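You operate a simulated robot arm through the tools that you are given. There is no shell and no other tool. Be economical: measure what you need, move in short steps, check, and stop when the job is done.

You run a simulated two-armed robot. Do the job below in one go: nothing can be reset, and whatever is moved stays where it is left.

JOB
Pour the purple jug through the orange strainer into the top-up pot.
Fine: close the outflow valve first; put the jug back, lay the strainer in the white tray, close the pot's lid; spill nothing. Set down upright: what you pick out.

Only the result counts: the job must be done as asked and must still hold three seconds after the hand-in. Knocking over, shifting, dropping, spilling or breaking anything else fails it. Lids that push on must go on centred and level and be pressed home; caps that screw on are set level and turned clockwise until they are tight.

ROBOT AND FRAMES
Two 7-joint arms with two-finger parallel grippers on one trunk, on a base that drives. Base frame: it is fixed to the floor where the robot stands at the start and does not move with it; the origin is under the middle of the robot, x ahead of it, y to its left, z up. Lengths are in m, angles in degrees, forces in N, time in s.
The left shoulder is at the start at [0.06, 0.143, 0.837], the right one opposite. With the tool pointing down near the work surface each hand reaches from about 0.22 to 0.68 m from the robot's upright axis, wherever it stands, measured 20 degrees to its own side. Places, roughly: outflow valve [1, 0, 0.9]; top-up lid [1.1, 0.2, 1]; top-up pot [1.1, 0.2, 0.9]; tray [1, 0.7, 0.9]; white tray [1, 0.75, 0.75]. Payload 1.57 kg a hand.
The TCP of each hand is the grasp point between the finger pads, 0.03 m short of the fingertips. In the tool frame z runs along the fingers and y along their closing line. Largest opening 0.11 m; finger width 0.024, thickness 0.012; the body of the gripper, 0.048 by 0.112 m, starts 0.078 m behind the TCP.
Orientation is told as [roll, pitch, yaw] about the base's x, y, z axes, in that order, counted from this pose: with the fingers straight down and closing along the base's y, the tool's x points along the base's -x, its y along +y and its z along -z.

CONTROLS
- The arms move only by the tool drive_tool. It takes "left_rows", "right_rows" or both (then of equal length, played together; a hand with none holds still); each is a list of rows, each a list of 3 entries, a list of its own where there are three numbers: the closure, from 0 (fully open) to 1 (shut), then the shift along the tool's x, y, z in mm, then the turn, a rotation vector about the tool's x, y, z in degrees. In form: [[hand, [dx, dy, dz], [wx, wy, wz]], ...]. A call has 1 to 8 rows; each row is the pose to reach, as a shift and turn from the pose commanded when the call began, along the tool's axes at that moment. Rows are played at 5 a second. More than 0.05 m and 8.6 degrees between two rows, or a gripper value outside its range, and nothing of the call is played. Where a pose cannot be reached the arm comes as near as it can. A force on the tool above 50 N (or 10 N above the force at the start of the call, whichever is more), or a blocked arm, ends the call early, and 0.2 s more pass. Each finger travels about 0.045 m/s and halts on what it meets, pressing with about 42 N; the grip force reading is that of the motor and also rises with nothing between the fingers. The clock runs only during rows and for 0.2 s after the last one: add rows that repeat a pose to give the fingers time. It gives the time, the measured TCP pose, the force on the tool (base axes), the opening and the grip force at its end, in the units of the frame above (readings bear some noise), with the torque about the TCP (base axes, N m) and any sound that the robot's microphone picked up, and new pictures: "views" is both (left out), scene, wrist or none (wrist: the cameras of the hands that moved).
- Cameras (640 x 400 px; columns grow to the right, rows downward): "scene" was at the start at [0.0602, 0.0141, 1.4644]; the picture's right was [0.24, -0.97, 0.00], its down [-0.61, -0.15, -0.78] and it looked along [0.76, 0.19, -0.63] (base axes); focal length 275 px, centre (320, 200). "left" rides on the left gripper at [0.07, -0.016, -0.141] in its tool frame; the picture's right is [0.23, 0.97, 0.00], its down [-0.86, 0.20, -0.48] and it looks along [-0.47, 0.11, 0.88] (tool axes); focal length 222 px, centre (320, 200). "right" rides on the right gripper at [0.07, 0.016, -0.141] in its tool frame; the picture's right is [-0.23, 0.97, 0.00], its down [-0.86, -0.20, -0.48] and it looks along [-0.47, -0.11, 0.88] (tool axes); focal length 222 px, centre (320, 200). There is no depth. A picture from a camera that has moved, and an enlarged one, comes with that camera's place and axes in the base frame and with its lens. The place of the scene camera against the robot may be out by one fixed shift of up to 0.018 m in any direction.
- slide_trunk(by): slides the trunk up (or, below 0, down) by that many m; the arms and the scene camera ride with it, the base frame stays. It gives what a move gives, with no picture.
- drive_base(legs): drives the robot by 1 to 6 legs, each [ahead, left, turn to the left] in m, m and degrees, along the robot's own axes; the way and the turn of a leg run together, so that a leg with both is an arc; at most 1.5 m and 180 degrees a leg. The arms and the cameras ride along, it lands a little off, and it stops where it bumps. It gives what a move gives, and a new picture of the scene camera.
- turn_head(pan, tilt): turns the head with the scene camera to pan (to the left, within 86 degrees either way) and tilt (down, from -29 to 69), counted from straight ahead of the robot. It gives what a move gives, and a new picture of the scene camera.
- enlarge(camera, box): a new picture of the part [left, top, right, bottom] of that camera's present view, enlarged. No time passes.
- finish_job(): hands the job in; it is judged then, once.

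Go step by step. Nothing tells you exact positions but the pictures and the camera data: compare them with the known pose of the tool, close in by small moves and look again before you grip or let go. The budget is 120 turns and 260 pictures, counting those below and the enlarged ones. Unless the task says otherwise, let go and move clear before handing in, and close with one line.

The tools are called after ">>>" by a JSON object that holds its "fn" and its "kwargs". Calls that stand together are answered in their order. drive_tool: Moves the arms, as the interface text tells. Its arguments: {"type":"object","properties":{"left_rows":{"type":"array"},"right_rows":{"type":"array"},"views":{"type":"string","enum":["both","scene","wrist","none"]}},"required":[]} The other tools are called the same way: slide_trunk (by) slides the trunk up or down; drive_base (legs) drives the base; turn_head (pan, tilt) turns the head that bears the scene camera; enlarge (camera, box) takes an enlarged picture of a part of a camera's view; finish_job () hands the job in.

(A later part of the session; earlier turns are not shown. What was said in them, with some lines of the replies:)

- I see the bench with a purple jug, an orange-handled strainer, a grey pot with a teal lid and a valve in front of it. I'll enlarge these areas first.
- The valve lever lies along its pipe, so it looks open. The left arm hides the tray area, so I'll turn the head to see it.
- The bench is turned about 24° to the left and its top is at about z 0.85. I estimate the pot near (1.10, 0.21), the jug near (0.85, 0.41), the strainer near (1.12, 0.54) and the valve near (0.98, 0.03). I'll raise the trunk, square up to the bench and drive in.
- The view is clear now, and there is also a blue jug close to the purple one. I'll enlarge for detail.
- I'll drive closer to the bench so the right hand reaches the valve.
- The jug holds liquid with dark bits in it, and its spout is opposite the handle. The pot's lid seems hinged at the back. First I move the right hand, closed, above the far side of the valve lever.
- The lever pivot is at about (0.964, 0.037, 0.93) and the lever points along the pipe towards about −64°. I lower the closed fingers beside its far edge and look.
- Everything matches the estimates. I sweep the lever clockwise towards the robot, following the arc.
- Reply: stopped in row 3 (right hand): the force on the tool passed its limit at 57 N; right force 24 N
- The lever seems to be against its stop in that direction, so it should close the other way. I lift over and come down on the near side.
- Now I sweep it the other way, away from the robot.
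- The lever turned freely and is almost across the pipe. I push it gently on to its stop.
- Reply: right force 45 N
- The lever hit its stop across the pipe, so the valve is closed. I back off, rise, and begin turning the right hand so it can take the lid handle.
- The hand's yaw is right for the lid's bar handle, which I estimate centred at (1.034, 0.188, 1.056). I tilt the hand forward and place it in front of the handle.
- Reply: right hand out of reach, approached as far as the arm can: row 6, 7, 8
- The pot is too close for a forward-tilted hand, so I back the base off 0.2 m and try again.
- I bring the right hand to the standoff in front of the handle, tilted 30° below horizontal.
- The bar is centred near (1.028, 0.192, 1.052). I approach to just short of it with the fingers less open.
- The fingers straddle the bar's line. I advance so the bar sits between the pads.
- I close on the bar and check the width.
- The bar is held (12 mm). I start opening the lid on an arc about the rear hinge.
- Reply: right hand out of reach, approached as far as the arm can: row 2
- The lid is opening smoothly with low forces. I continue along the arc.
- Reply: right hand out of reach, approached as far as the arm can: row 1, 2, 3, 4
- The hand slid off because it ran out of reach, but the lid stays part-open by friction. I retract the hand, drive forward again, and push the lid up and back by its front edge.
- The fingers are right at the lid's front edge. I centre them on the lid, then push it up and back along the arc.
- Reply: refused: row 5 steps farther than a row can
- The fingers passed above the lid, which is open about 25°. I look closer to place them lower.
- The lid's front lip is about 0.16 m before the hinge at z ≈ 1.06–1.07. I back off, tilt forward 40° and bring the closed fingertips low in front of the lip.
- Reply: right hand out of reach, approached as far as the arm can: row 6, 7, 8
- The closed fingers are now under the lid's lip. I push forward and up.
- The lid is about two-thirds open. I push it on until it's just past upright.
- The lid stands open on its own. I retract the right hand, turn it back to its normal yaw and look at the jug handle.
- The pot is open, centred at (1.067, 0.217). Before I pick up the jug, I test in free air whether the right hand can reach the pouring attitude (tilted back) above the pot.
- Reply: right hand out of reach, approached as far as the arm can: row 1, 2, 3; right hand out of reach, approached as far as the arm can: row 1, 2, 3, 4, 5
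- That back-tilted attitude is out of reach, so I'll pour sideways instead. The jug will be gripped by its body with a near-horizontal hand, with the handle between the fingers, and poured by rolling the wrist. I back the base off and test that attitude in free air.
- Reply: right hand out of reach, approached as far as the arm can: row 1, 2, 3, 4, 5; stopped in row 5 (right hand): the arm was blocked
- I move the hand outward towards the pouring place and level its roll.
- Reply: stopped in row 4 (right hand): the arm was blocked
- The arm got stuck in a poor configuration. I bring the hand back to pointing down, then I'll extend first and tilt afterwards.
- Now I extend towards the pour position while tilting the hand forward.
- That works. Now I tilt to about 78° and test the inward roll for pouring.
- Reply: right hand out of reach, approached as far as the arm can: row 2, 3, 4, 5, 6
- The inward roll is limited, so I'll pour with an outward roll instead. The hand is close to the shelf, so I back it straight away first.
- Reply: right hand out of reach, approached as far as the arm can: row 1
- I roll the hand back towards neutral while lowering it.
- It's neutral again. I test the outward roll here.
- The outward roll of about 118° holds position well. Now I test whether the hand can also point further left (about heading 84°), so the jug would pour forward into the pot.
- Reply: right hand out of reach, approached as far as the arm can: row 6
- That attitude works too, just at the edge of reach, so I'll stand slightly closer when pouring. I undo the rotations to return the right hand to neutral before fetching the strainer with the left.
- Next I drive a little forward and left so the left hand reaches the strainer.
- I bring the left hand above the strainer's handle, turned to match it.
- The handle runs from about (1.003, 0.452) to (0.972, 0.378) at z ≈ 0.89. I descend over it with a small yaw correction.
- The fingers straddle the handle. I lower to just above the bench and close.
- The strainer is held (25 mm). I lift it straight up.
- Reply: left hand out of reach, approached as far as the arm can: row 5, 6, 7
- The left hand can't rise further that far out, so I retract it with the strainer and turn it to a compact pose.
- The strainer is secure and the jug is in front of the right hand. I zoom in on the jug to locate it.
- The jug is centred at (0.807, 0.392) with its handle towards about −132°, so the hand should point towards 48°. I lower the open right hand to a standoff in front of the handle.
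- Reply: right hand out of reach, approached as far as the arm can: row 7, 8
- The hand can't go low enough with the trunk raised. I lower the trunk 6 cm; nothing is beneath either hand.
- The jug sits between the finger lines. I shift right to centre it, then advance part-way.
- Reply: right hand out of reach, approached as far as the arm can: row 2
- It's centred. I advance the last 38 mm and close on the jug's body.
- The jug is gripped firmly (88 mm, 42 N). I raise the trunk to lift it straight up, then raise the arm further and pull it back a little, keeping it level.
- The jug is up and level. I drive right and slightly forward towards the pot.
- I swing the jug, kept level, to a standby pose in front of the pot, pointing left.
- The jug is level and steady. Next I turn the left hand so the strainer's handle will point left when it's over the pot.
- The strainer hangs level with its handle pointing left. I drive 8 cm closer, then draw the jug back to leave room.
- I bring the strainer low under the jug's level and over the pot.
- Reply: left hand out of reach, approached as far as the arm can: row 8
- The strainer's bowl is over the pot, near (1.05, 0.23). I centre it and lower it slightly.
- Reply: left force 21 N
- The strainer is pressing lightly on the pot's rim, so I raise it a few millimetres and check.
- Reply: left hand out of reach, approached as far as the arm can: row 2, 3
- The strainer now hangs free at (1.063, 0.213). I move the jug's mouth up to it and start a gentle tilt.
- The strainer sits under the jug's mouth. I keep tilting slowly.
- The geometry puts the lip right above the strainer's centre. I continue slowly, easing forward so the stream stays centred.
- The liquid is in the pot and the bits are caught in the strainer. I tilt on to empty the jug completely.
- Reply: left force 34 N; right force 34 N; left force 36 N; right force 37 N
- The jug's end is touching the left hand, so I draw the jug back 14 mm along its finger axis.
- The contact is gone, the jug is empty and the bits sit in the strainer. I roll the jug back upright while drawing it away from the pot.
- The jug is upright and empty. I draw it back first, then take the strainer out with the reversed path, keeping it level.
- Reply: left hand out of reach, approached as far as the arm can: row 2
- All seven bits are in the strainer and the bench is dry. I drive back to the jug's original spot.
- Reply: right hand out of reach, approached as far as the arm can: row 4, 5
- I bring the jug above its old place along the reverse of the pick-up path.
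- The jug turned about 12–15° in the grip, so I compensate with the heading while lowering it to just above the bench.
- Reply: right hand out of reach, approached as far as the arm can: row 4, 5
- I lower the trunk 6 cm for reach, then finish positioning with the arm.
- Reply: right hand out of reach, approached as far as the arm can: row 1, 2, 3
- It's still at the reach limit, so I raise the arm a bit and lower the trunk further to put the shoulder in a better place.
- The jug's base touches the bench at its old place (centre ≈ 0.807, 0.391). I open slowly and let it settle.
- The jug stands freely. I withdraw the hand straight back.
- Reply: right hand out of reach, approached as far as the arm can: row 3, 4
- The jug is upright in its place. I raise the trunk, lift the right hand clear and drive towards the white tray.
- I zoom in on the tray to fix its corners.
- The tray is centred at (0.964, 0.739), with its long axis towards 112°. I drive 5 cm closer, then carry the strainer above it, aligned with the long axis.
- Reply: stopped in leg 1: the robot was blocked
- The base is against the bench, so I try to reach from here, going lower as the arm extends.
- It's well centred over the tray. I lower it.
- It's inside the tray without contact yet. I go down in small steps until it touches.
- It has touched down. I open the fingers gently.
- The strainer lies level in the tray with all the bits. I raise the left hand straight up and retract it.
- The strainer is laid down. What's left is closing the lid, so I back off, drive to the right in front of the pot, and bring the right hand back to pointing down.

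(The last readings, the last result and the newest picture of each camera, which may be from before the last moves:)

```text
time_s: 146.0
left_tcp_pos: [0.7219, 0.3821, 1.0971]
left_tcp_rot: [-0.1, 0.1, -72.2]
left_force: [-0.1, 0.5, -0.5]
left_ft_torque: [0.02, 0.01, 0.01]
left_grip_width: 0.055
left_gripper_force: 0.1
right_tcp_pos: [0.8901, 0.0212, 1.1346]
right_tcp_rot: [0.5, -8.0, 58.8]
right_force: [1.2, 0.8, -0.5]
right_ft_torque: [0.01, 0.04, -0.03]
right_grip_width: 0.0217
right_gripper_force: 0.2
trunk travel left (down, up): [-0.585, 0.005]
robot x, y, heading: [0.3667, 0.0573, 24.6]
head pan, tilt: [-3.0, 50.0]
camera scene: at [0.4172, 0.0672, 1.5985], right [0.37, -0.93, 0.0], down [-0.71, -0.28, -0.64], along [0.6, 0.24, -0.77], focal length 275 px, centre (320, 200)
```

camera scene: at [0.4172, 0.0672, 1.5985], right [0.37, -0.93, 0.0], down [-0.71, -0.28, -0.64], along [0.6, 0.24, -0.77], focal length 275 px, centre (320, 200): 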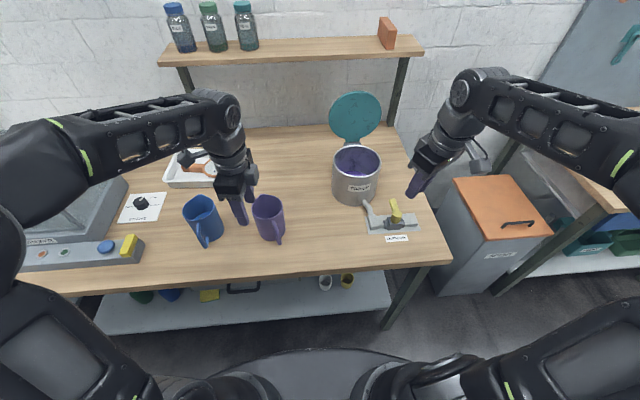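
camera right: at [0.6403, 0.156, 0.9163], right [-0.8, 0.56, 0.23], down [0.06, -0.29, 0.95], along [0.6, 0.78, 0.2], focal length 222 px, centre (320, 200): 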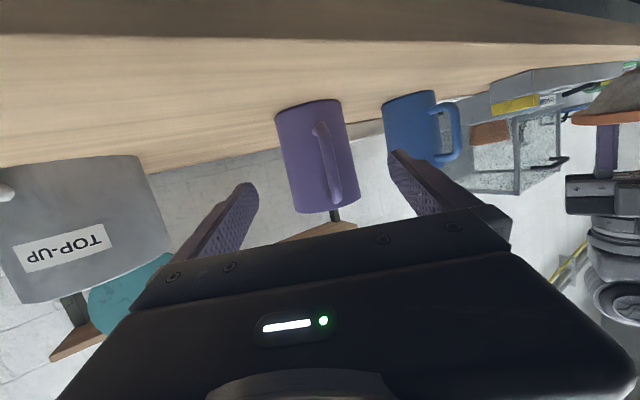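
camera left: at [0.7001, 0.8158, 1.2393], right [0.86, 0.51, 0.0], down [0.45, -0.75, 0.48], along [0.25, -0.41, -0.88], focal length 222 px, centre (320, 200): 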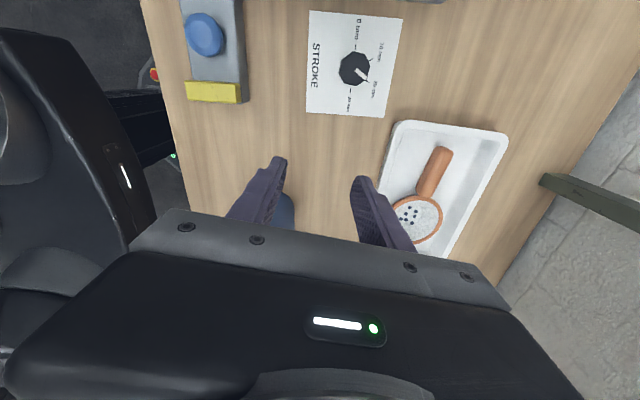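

I turn the hand to yaw −66° for the lid, and look closely at the lid.

>>> {"fn": "drive_tool", "kwargs": {"right_rows": [[0.8, [0, 0, 0], [0, 8, 0]], [0.8, [0, 0, 0], [0, 8, 8]], [0.8, [0, 0, 0], [0, 8, 16]], [0.8, [0, 0, 0], [0, 8, 24]], [0.8, [0, 0, 0], [0, 8, 32]], [0.8, [0, 0, 0], [0, 8, 40]], [0.8, [0, 0, 0], [0, 8, 48]], [0.8, [0, 0, 0], [0, 8, 56]]], "views": "none"}}

>>> {"fn": "drive_tool", "kwargs": {"right_rows": [[0.8, [0, 0, 0], [0, 0, 8.4]], [0.7, [0, 0, 0], [0, 0, 16.8]], [0.6, [0, 0, 0], [0, 0, 25.2]], [0.6, [0, 0, 0], [0, 0, 33.6]], [0.6, [0, 0, 0], [0, 0, 42]], [0.6, [0, 0, 0], [0, 0, 50.4]], [0.6, [0, 0, 0], [0, 0, 58.8]], [0.6, [0, 0, 0], [0, 0, 67]]], "views": "none"}}

>>> {"fn": "enlarge", "kwargs": {"camera": "scene", "box": [300, 70, 440, 220]}}

```text
time_s: 147.8
left_tcp_pos: [0.7205, 0.383, 1.0979]
left_tcp_rot: [0.0, 0.0, -72.3]
left_force: [-0.1, -0.5, 0.7]
left_ft_torque: [-0.03, -0.02, 0.03]
left_grip_width: 0.0552
left_gripper_force: 0.2
right_tcp_pos: [0.8892, 0.0207, 1.1364]
right_tcp_rot: [3.3, 2.6, 3.1]
right_force: [-0.3, 0.8, -0.8]
right_ft_torque: [0.02, 0.0, 0.01]
right_grip_width: 0.0222
right_gripper_force: 0.1
trunk travel left (down, up): [-0.585, 0.005]
robot x, y, heading: [0.3658, 0.0592, 24.5]
head pan, tilt: [-3.0, 50.0]
```

```text
time_s: 149.6
left_tcp_pos: [0.7205, 0.3822, 1.0974]
left_tcp_rot: [0.1, 0.0, -72.2]
left_force: [0.2, 0.0, 1.0]
left_ft_torque: [0.0, -0.02, 0.01]
left_grip_width: 0.0548
left_gripper_force: 0.1
right_tcp_pos: [0.8906, 0.0223, 1.1354]
right_tcp_rot: [-1.0, 4.1, -64.2]
right_force: [-0.8, -0.1, -0.2]
right_ft_torque: [-0.02, 0.01, 0.02]
right_grip_width: 0.0439
right_gripper_force: 0.0
trunk travel left (down, up): [-0.585, 0.005]
robot x, y, heading: [0.363, 0.0592, 24.5]
head pan, tilt: [-3.0, 50.0]
```

```text
2.67 times, centred on (370, 145) of scene
camera zoom: at [0.416, 0.0681, 1.5986], right [0.37, -0.93, 0.0], down [-0.71, -0.28, -0.64], along [0.6, 0.24, -0.77], focal length 734 px, centre (187, 347)
```

zoom: 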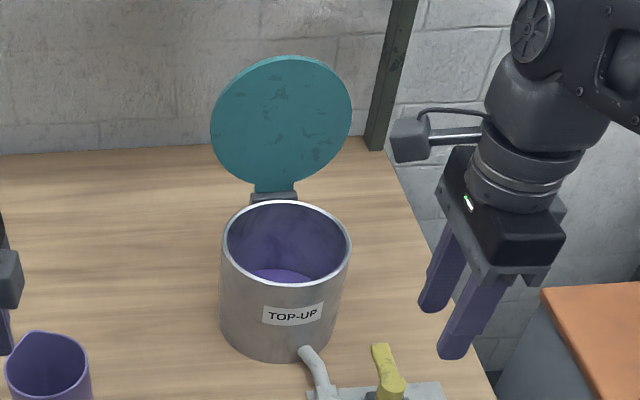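

The lid stands just about vertical, its top edge at z ≈ 1.185 (n ≈ 1.16). I drive forward again and tilt the hand so its open fingers can straddle the lid's top edge, coming in from the right side.

>>> {"fn": "drive_base", "kwargs": {"legs": [[0.155, 0, 0]]}}

>>> {"fn": "drive_tool", "kwargs": {"right_rows": [[0.55, [-30, 10, -20], [-6, -2, 0]], [0.55, [-45, 40, -40], [-13, -4, 0]], [0.55, [-45, 80, -50], [-20, -4, 0]], [0.55, [-45, 120, -55], [-28, -4, 0]], [0.55, [-45, 150, -60], [-34, -4, 0]], [0.55, [-45, 170, -60], [-36, -4, 0]]]}}

```text
time_s: 151.0
left_tcp_pos: [0.863, 0.449, 1.0961]
left_tcp_rot: [-0.1, 0.1, -72.2]
left_force: [0.7, -0.6, -0.5]
left_ft_torque: [0.02, 0.02, -0.01]
left_grip_width: 0.0551
left_gripper_force: 0.2
right_tcp_pos: [1.0317, 0.0877, 1.1348]
right_tcp_rot: [-1.2, 4.1, -64.0]
right_force: [0.9, 1.0, -0.2]
right_ft_torque: [-0.01, 0.05, 0.01]
right_grip_width: 0.044
right_gripper_force: 0.1
trunk travel left (down, up): [-0.585, 0.005]
robot x, y, heading: [0.5078, 0.1243, 24.5]
head pan, tilt: [-3.0, 50.0]
camera scene: at [0.5592, 0.1333, 1.5985], right [0.37, -0.93, 0.0], down [-0.71, -0.28, -0.64], along [0.6, 0.24, -0.77], focal length 275 px, centre (320, 200)
```

scene: 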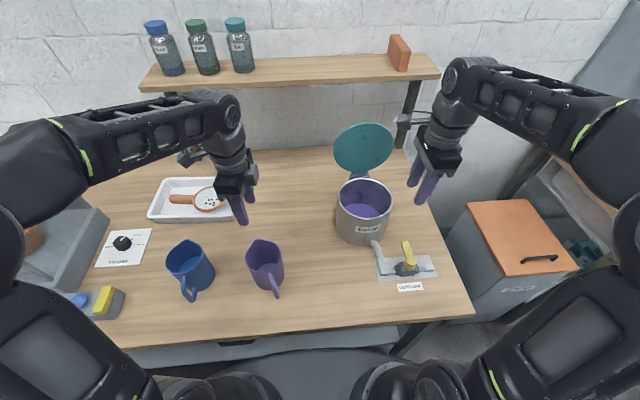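

```text
time_s: 152.4
left_tcp_pos: [0.8624, 0.448, 1.097]
left_tcp_rot: [0.0, 0.1, -72.2]
left_force: [0.1, -0.4, 0.0]
left_ft_torque: [0.0, 0.04, -0.01]
left_grip_width: 0.0552
left_gripper_force: 0.1
right_tcp_pos: [1.2061, 0.1189, 1.1885]
right_tcp_rot: [34.9, 0.4, -65.1]
right_force: [0.1, -0.8, 0.1]
right_ft_torque: [0.01, 0.04, 0.03]
right_grip_width: 0.0493
right_gripper_force: 0.0
trunk travel left (down, up): [-0.585, 0.005]
robot x, y, heading: [0.5073, 0.1231, 24.7]
head pan, tilt: [-3.0, 50.0]
camera scene: at [0.5583, 0.1329, 1.5985], right [0.37, -0.93, 0.0], down [-0.71, -0.28, -0.64], along [0.6, 0.24, -0.77], focal length 275 px, centre (320, 200)
camera right: at [1.1175, 0.1522, 1.3158], right [0.82, 0.13, 0.56], down [-0.04, -0.96, 0.27], along [0.57, -0.24, -0.79], focal length 222 px, centre (320, 200)
```

scene: 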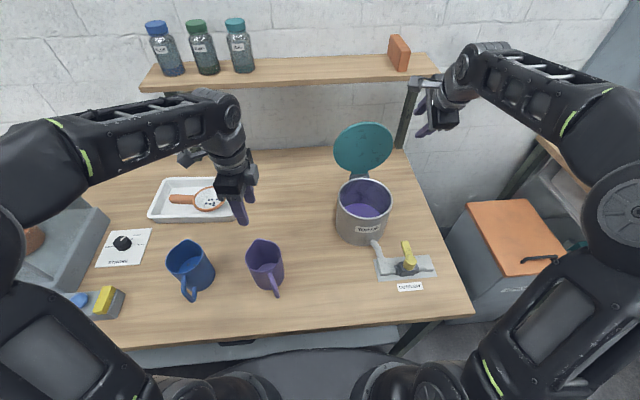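
right: 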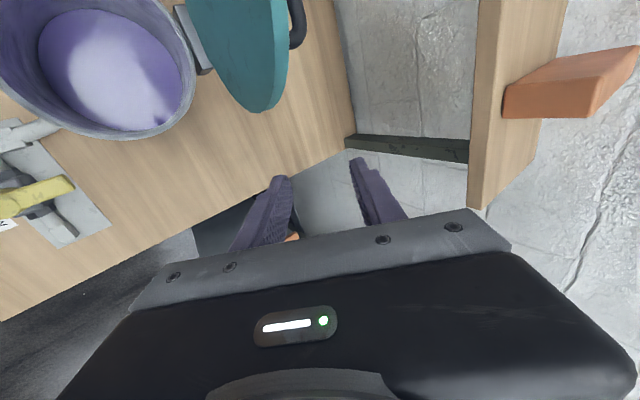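

The geometry matches. I lower 15 mm and slide left so the lid's top edge passes between the fingers.

>>> {"fn": "drive_tool", "kwargs": {"right_rows": [[0.5, [0, -5, 14], [0, 0, 0]], [0.5, [35, -5, 14], [0, 0, 0]], [0.5, [70, -5, 14], [0, 0, 0]], [0.5, [95, -5, 14], [0, 0, 0]], [0.5, [112, -5, 14], [0, 0, 0]]]}}

>>> {"fn": "enlarge", "kwargs": {"camera": "scene", "box": [310, 70, 450, 200]}}

```text
time_s: 153.6
left_tcp_pos: [0.8603, 0.4481, 1.0974]
left_tcp_rot: [0.0, 0.0, -72.2]
left_force: [-0.8, 0.8, -0.3]
left_ft_torque: [-0.02, -0.01, -0.01]
left_grip_width: 0.0551
left_gripper_force: 0.1
right_tcp_pos: [1.1626, 0.2216, 1.1737]
right_tcp_rot: [34.8, 0.2, -65.1]
right_force: [0.1, -0.6, -0.5]
right_ft_torque: [-0.04, 0.02, -0.01]
right_grip_width: 0.0548
right_gripper_force: 0.0
trunk travel left (down, up): [-0.585, 0.005]
robot x, y, heading: [0.5036, 0.1216, 24.7]
head pan, tilt: [-3.0, 50.0]
camera scene: at [0.5577, 0.1329, 1.5985], right [0.37, -0.93, 0.0], down [-0.71, -0.28, -0.64], along [0.6, 0.24, -0.77], focal length 275 px, centre (320, 200)
camera right: at [1.0728, 0.2558, 1.3015], right [0.82, 0.13, 0.55], down [-0.04, -0.96, 0.27], along [0.57, -0.25, -0.79], focal length 222 px, centre (320, 200)
```

scene: 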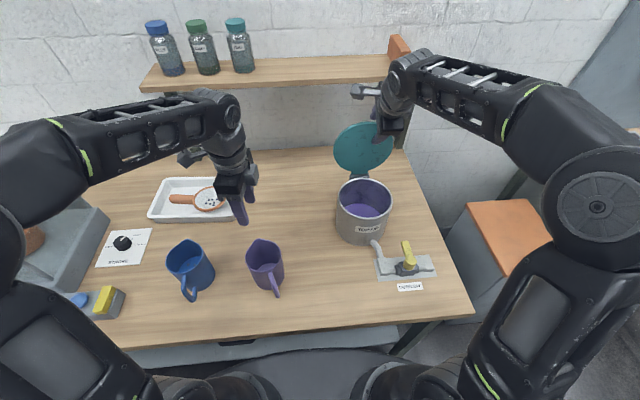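
right: 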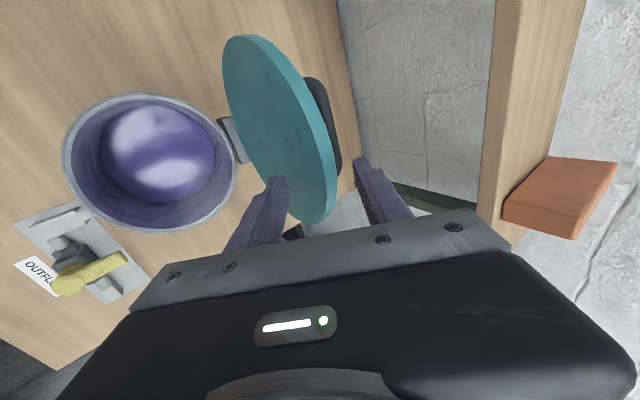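

```text
3.08 times, centred on (380, 135) of scene
camera zoom: at [0.5577, 0.1329, 1.5985], right [0.37, -0.93, 0.0], down [-0.71, -0.28, -0.64], along [0.6, 0.24, -0.77], focal length 847 px, centre (135, 400)
```

zoom: 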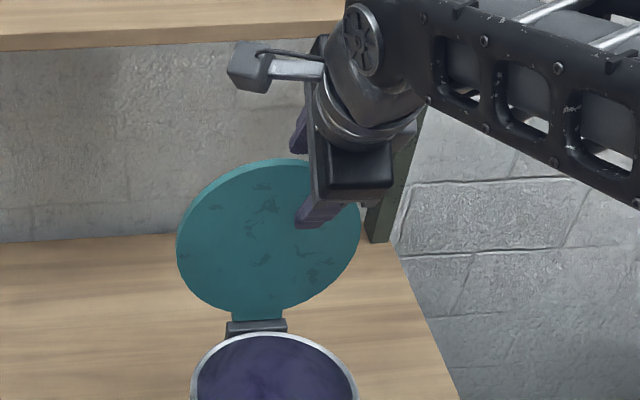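

The lid's rim is between the fingers. I narrow the gap and pull the lid's top towards me along its arc.

>>> {"fn": "drive_tool", "kwargs": {"right_rows": [[0.65, [0, -6, -3], [0, 0, 0]], [0.7, [0, -20, -12], [0, 0, 0]], [0.7, [0, -41, -25], [0, 0, 0]], [0.7, [0, -55, -31], [0, 0, 0]], [0.7, [0, -68, -35], [0, 0, 0]], [0.7, [0, -83, -38], [0, 0, 0]], [0.7, [0, -98, -40], [0, 0, 0]]]}}

```text
time_s: 155.2
left_tcp_pos: [0.8621, 0.4478, 1.096]
left_tcp_rot: [0.0, 0.0, -72.2]
left_force: [0.0, -1.0, 0.8]
left_ft_torque: [0.03, 0.0, -0.01]
left_grip_width: 0.0552
left_gripper_force: 0.1
right_tcp_pos: [1.0681, 0.1776, 1.1527]
right_tcp_rot: [34.8, 0.3, -65.1]
right_force: [-0.7, 0.9, 0.2]
right_ft_torque: [-0.03, 0.02, 0.01]
right_grip_width: 0.0335
right_gripper_force: 0.1
trunk travel left (down, up): [-0.585, 0.005]
robot x, y, heading: [0.5099, 0.1235, 24.5]
head pan, tilt: [-3.0, 50.0]
camera scene: at [0.5573, 0.1323, 1.5986], right [0.37, -0.93, 0.0], down [-0.71, -0.28, -0.64], along [0.6, 0.24, -0.77], focal length 275 px, centre (320, 200)
camera right: at [0.9791, 0.2114, 1.279], right [0.82, 0.13, 0.56], down [-0.04, -0.96, 0.27], along [0.57, -0.24, -0.79], focal length 222 px, centre (320, 200)
```

scene: 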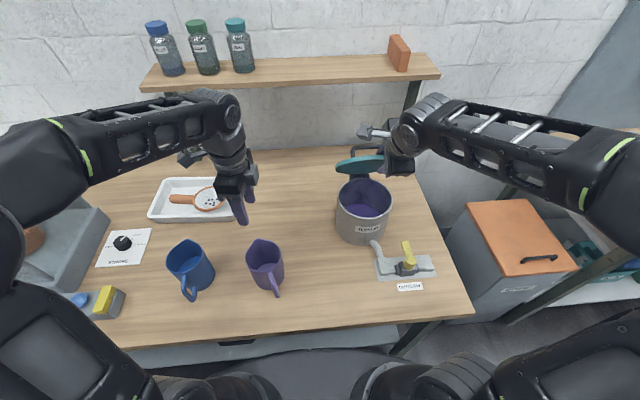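
right: 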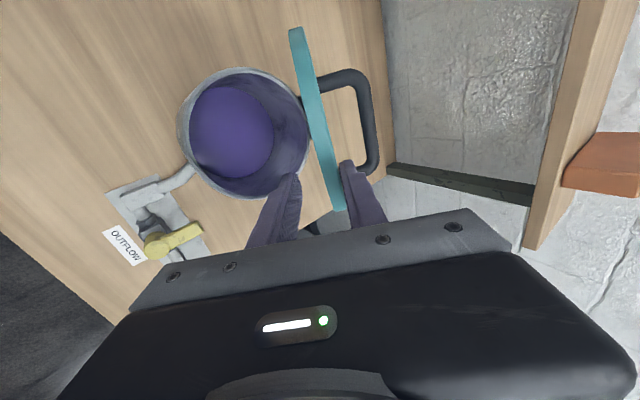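

The lid follows. I continue down to about 40°.

>>> {"fn": "drive_tool", "kwargs": {"right_rows": [[0.7, [0, -14, 1], [0, 0, 0]], [0.7, [0, -30, 2], [0, 0, 0]], [0.65, [0, -45, 5], [0, 0, 0]], [0.6, [0, -59, 7], [0, 0, 0]], [0.6, [0, -64, 9], [0, 0, 0]]]}}

```text
time_s: 156.4
left_tcp_pos: [0.8621, 0.4495, 1.0975]
left_tcp_rot: [-0.1, 0.0, -72.2]
left_force: [0.6, -0.5, 0.0]
left_ft_torque: [0.0, 0.02, 0.01]
left_grip_width: 0.0548
left_gripper_force: 0.0
right_tcp_pos: [1.0245, 0.1576, 1.1083]
right_tcp_rot: [34.8, 0.3, -65.0]
right_force: [-0.3, 0.3, -0.5]
right_ft_torque: [0.03, -0.04, 0.03]
right_grip_width: 0.0442
right_gripper_force: 0.1
trunk travel left (down, up): [-0.585, 0.005]
robot x, y, heading: [0.5083, 0.1225, 24.5]
head pan, tilt: [-3.0, 50.0]
camera scene: at [0.5576, 0.1326, 1.5986], right [0.37, -0.93, 0.0], down [-0.71, -0.28, -0.64], along [0.6, 0.24, -0.77], focal length 275 px, centre (320, 200)
camera right: at [0.9358, 0.192, 1.2351], right [0.82, 0.13, 0.55], down [-0.04, -0.96, 0.27], along [0.57, -0.25, -0.79], focal length 222 px, centre (320, 200)
```

scene: 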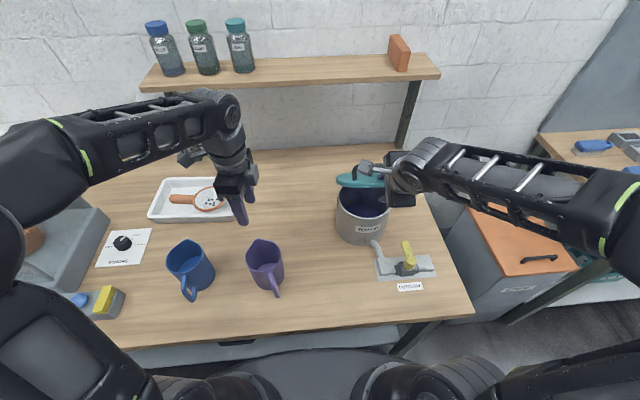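
right: 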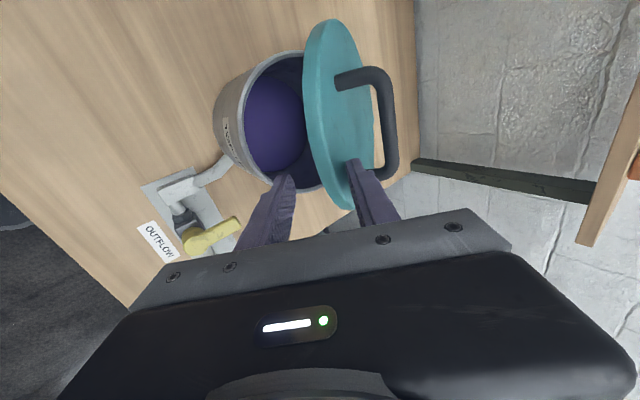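

The lid is down to about 38°. I withdraw the fingers, close them and place the hand upright above the lid's front.

>>> {"fn": "drive_tool", "kwargs": {"right_rows": [[0.6, [0, 0, -30], [0, 0, 0]], [0.6, [0, 0, -62], [0, 0, 0]], [0.9, [10, 12, -66], [7, 0, 0]], [1, [20, 28, -62], [14, 0, 0]], [1, [30, 40, -56], [21, 0, 0]], [1, [33, 50, -50], [28, 0, 0]], [1, [33, 52, -46], [35, 0, 0]]]}}

```text
time_s: 158.0
left_tcp_pos: [0.8603, 0.4483, 1.0961]
left_tcp_rot: [0.0, 0.0, -72.1]
left_force: [0.2, -0.2, 0.8]
left_ft_torque: [-0.01, -0.01, -0.02]
left_grip_width: 0.0547
left_gripper_force: 0.0
right_tcp_pos: [1.0237, 0.1942, 1.178]
right_tcp_rot: [3.3, 0.4, -65.1]
right_force: [-0.6, 0.3, 0.5]
right_ft_torque: [0.0, -0.01, 0.01]
right_grip_width: 0.0
right_gripper_force: 21.3
right hand out of reach, approached as far as the arm can: row 7
trunk travel left (down, up): [-0.585, 0.005]
robot x, y, heading: [0.5071, 0.1245, 24.2]
head pan, tilt: [-3.0, 50.0]
camera scene: at [0.5568, 0.1323, 1.5986], right [0.37, -0.93, 0.0], down [-0.71, -0.28, -0.64], along [0.6, 0.24, -0.77], focal length 275 px, centre (320, 200)
camera right: at [1.0034, 0.2598, 1.3211], right [0.98, 0.2, 0.05], down [0.16, -0.87, 0.46], along [0.14, -0.44, -0.89], focal length 222 px, centre (320, 200)
```

scene: 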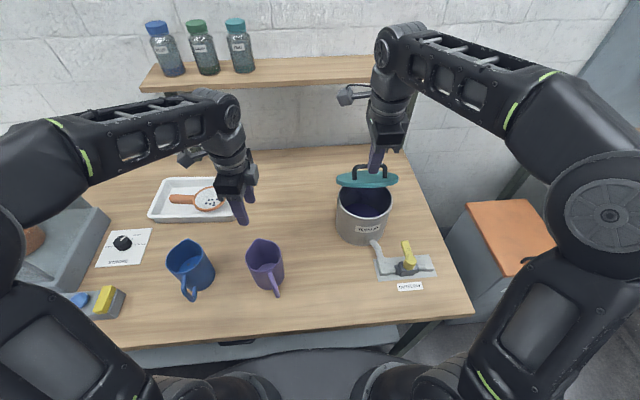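
right: 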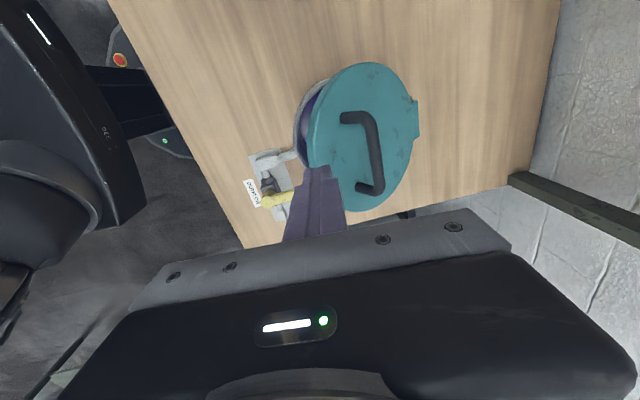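

I push the lid down with the closed fingertips just in front of the handle.

>>> {"fn": "drive_tool", "kwargs": {"right_rows": [[1, [0, 20, 0], [0, 0, 0]], [1, [0, 20, 30], [0, 0, 0]], [1, [0, 14, 55], [0, 0, 0]], [1, [0, 8, 78], [0, 0, 0]], [1, [0, 3, 98], [0, 0, 0]], [1, [0, -2, 112], [0, 0, 0]], [1, [0, -4, 120], [0, 0, 0]]]}}

>>> {"fn": "enlarge", "kwargs": {"camera": "scene", "box": [310, 130, 430, 250]}}

```text
time_s: 159.6
left_tcp_pos: [0.8589, 0.4462, 1.0982]
left_tcp_rot: [0.1, 0.0, -72.4]
left_force: [-0.1, 0.7, -0.2]
left_ft_torque: [0.05, 0.0, 0.01]
left_grip_width: 0.0551
left_gripper_force: 0.0
right_tcp_pos: [1.0247, 0.1942, 1.058]
right_tcp_rot: [3.1, 0.4, -65.1]
right_force: [-23.2, -13.0, 9.2]
right_ft_torque: [0.16, -0.01, 0.31]
right_grip_width: 0.0
right_gripper_force: 21.2
trunk travel left (down, up): [-0.585, 0.005]
robot x, y, heading: [0.5084, 0.1225, 24.6]
head pan, tilt: [-3.0, 50.0]
camera scene: at [0.5528, 0.1301, 1.5988], right [0.37, -0.93, 0.0], down [-0.71, -0.28, -0.65], along [0.6, 0.24, -0.76], focal length 275 px, centre (320, 200)
camera right: at [1.0035, 0.26, 1.2007], right [0.98, 0.2, 0.05], down [0.16, -0.87, 0.46], along [0.14, -0.44, -0.89], focal length 222 px, centre (320, 200)
```

scene: 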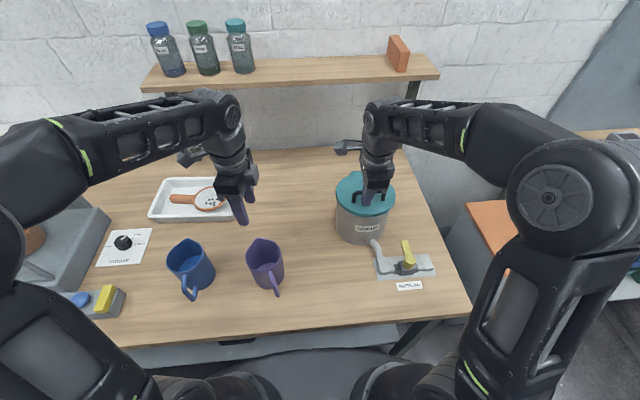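
right: 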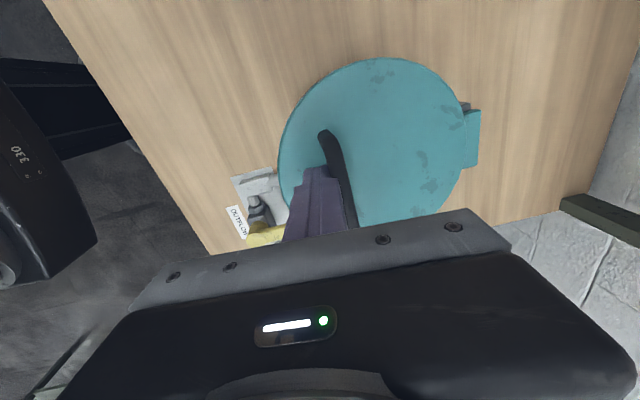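

```text
3.33 times, centred on (370, 190) of scene
camera zoom: at [0.5528, 0.1301, 1.5988], right [0.37, -0.93, 0.0], down [-0.71, -0.28, -0.65], along [0.6, 0.24, -0.76], focal length 918 px, centre (153, 233)
```

zoom: 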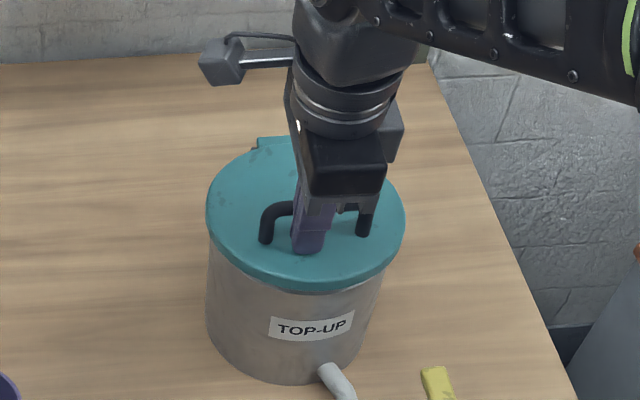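

The lid is nearly shut, but the finger is pressing sideways on the handle bar. I shift it forward off the bar and then press straight down.

>>> {"fn": "drive_tool", "kwargs": {"right_rows": [[1, [0, -8, -3], [0, 0, 0]], [1, [0, -16, -3], [0, 0, 0]], [1, [0, -18, 3], [0, 0, 0]], [1, [0, -18, 8], [0, 0, 0]], [1, [0, -18, 12], [0, 0, 0]], [1, [0, -18, 15], [0, 0, 0]], [1, [0, -18, 18], [0, 0, 0]]], "views": "wrist"}}

>>> {"fn": "enlarge", "kwargs": {"camera": "scene", "box": [310, 130, 430, 250]}}

```text
time_s: 161.4
left_tcp_pos: [0.8603, 0.4456, 1.0975]
left_tcp_rot: [0.2, 0.0, -72.3]
left_force: [-0.1, -0.1, 0.7]
left_ft_torque: [0.01, -0.01, -0.03]
left_grip_width: 0.0547
left_gripper_force: 0.1
right_tcp_pos: [1.0125, 0.1893, 1.0422]
right_tcp_rot: [4.1, 0.5, -65.1]
right_force: [-9.7, -7.7, 27.0]
right_ft_torque: [-0.42, 0.42, 0.02]
right_grip_width: 0.0
right_gripper_force: 21.1
trunk travel left (down, up): [-0.585, 0.005]
robot x, y, heading: [0.504, 0.1223, 24.4]
head pan, tilt: [-3.0, 50.0]
stopped in row 7 (right hand): the force on the tool passed its limit at 53 N (the readings are from after the stop); the commanded pose is now the measured one
camera right: at [0.9907, 0.254, 1.1873], right [0.98, 0.2, 0.07], down [0.15, -0.88, 0.46], along [0.15, -0.43, -0.89], focal length 222 px, centre (320, 200)
```

right: 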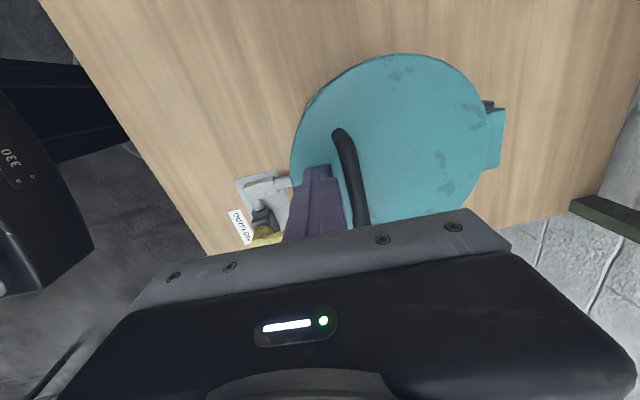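

```text
3.33 times, centred on (370, 190) of scene
camera zoom: at [0.5535, 0.1307, 1.5986], right [0.37, -0.93, 0.0], down [-0.71, -0.28, -0.64], along [0.6, 0.24, -0.76], focal length 918 px, centre (153, 233)
```

zoom: 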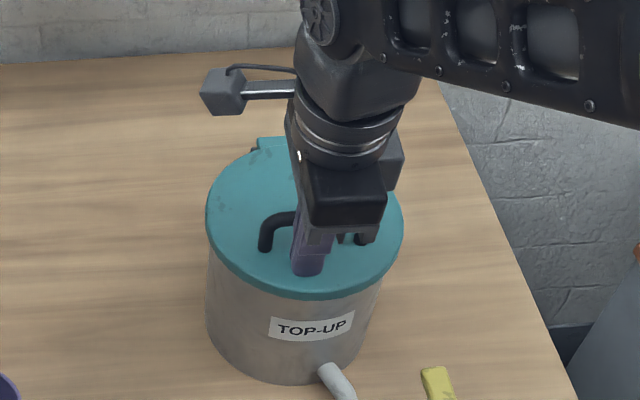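

The lid went down and took a firm 53 N press. I lift the hand clear and inspect.

>>> {"fn": "drive_tool", "kwargs": {"right_rows": [[1, [0, -3, -15], [0, 0, 0]], [1, [0, -5, -55], [0, 0, 0]], [1, [0, -25, -95], [0, 0, 0]], [1, [-40, -60, -110], [0, 0, 0]], [1, [-80, -85, -110], [0, 0, 0]], [1, [-120, -100, -110], [0, 0, 0]]]}}

>>> {"fn": "enlarge", "kwargs": {"camera": "scene", "box": [310, 130, 450, 290]}}

>>> {"fn": "enlarge", "kwargs": {"camera": "scene", "box": [330, 165, 400, 235]}}

```text
refused: row 4 steps farther than a row can; nothing moved
```

```text
2.50 times, centred on (380, 210) of scene
camera zoom: at [0.5535, 0.1307, 1.5986], right [0.37, -0.93, 0.0], down [-0.71, -0.28, -0.64], along [0.6, 0.24, -0.76], focal length 688 px, centre (170, 175)
```

zoom: 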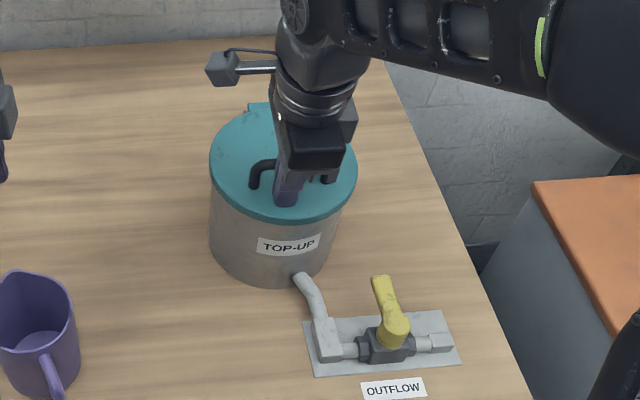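

```text
5.71 times, centred on (365, 200) of scene
camera zoom: at [0.5535, 0.1307, 1.5986], right [0.37, -0.93, 0.0], down [-0.71, -0.28, -0.64], along [0.6, 0.24, -0.76], focal length 1573 px, centre (63, 200)
```

zoom: 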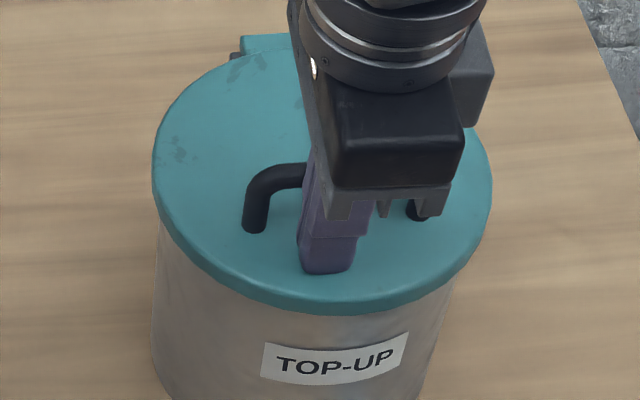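

>>> {"fn": "drive_tool", "kwargs": {"right_rows": [[1, [0, -3, -15], [0, 0, 0]], [1, [0, -5, -50], [0, 0, 0]], [1, [0, -10, -85], [0, 0, 0]], [1, [-25, -35, -100], [0, 0, 0]], [1, [-60, -60, -105], [0, 0, 0]], [1, [-100, -80, -105], [0, 0, 0]], [1, [-140, -95, -105], [0, 0, 0]]]}}

>>> {"fn": "enlarge", "kwargs": {"camera": "scene", "box": [320, 150, 450, 290]}}

>>> {"fn": "enlarge", "kwargs": {"camera": "scene", "box": [140, 160, 320, 310]}}

```text
time_s: 163.0
left_tcp_pos: [0.862, 0.4461, 1.0968]
left_tcp_rot: [0.0, 0.0, -72.3]
left_force: [0.2, -0.4, -0.2]
left_ft_torque: [0.0, 0.0, -0.02]
left_grip_width: 0.055
left_gripper_force: 0.0
right_tcp_pos: [0.9836, 0.0197, 1.138]
right_tcp_rot: [3.8, 0.5, -65.0]
right_force: [-0.2, -0.8, -0.1]
right_ft_torque: [0.03, -0.01, -0.02]
right_grip_width: 0.0
right_gripper_force: 21.3
trunk travel left (down, up): [-0.585, 0.005]
robot x, y, heading: [0.5049, 0.1239, 24.7]
head pan, tilt: [-3.0, 50.0]
camera scene: at [0.5574, 0.1317, 1.5986], right [0.37, -0.93, 0.0], down [-0.71, -0.28, -0.64], along [0.6, 0.24, -0.77], focal length 275 px, centre (320, 200)
camera right: at [0.9606, 0.0837, 1.2809], right [0.98, 0.2, 0.06], down [0.15, -0.88, 0.46], along [0.15, -0.44, -0.89], focal length 222 px, centre (320, 200)
```

scene: 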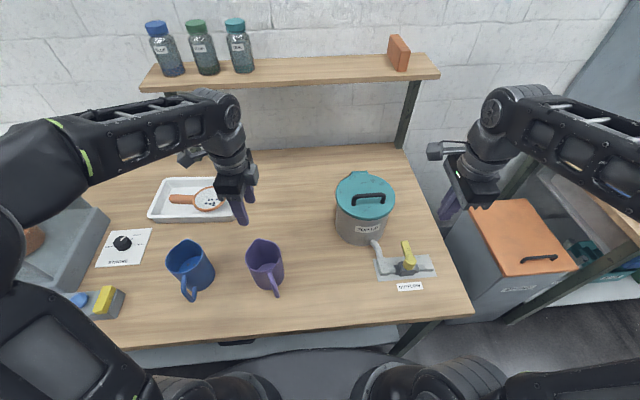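
right: 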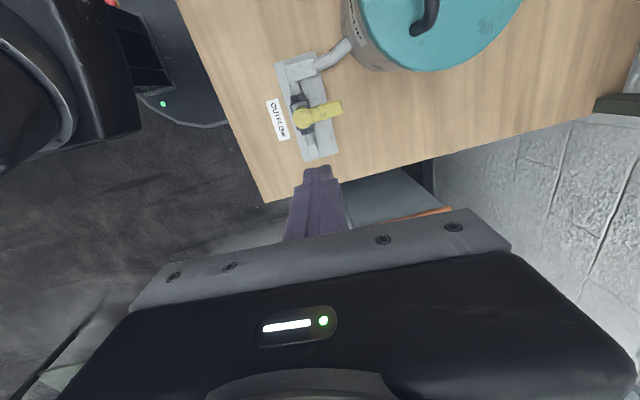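

```text
2.86 times, centred on (385, 220) of scene
camera zoom: at [0.5574, 0.1317, 1.5986], right [0.37, -0.93, 0.0], down [-0.71, -0.28, -0.64], along [0.6, 0.24, -0.77], focal length 786 px, centre (134, 143)
```

zoom: 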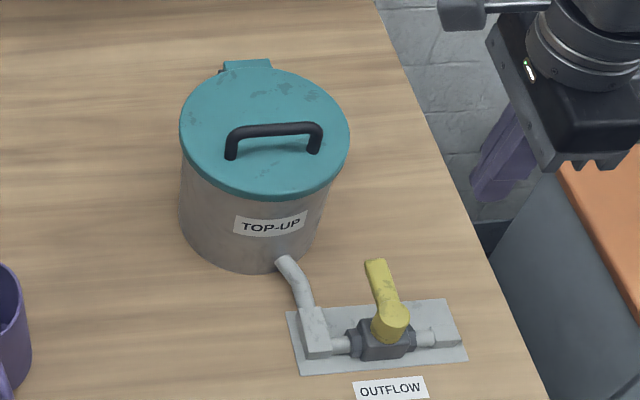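

```text
2.67 times, centred on (230, 235) of scene
camera zoom: at [0.5574, 0.1317, 1.5986], right [0.37, -0.93, 0.0], down [-0.71, -0.28, -0.64], along [0.6, 0.24, -0.77], focal length 734 px, centre (560, 107)
```

zoom: 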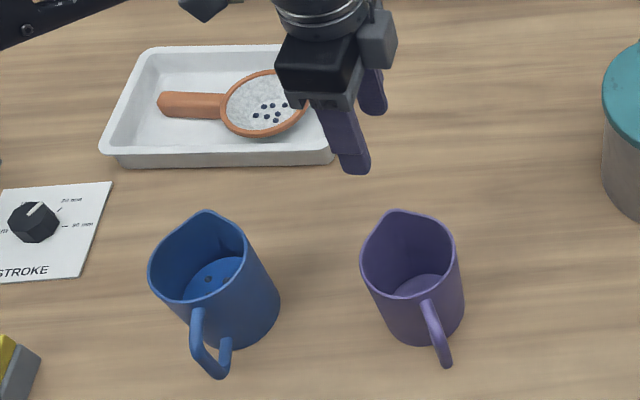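

The valve lever is across its pipe, the pot's lid is seated level, and the purple jug stands empty and upright in its place. The strainer with all the bits lies in the white tray, the bench is dry, and both hands are clear, so I'm handing in.

>>> {"fn": "finish_job", "kwargs": {}}

```text
The job is handed in.
```

The purple jug is poured through the strainer into the top-up pot with no spill seen, the outflow valve and pot lid are closed, the strainer with its bits lies in the white tray, and the jug is back upright in its place, with its handle turned by perhaps 15°.
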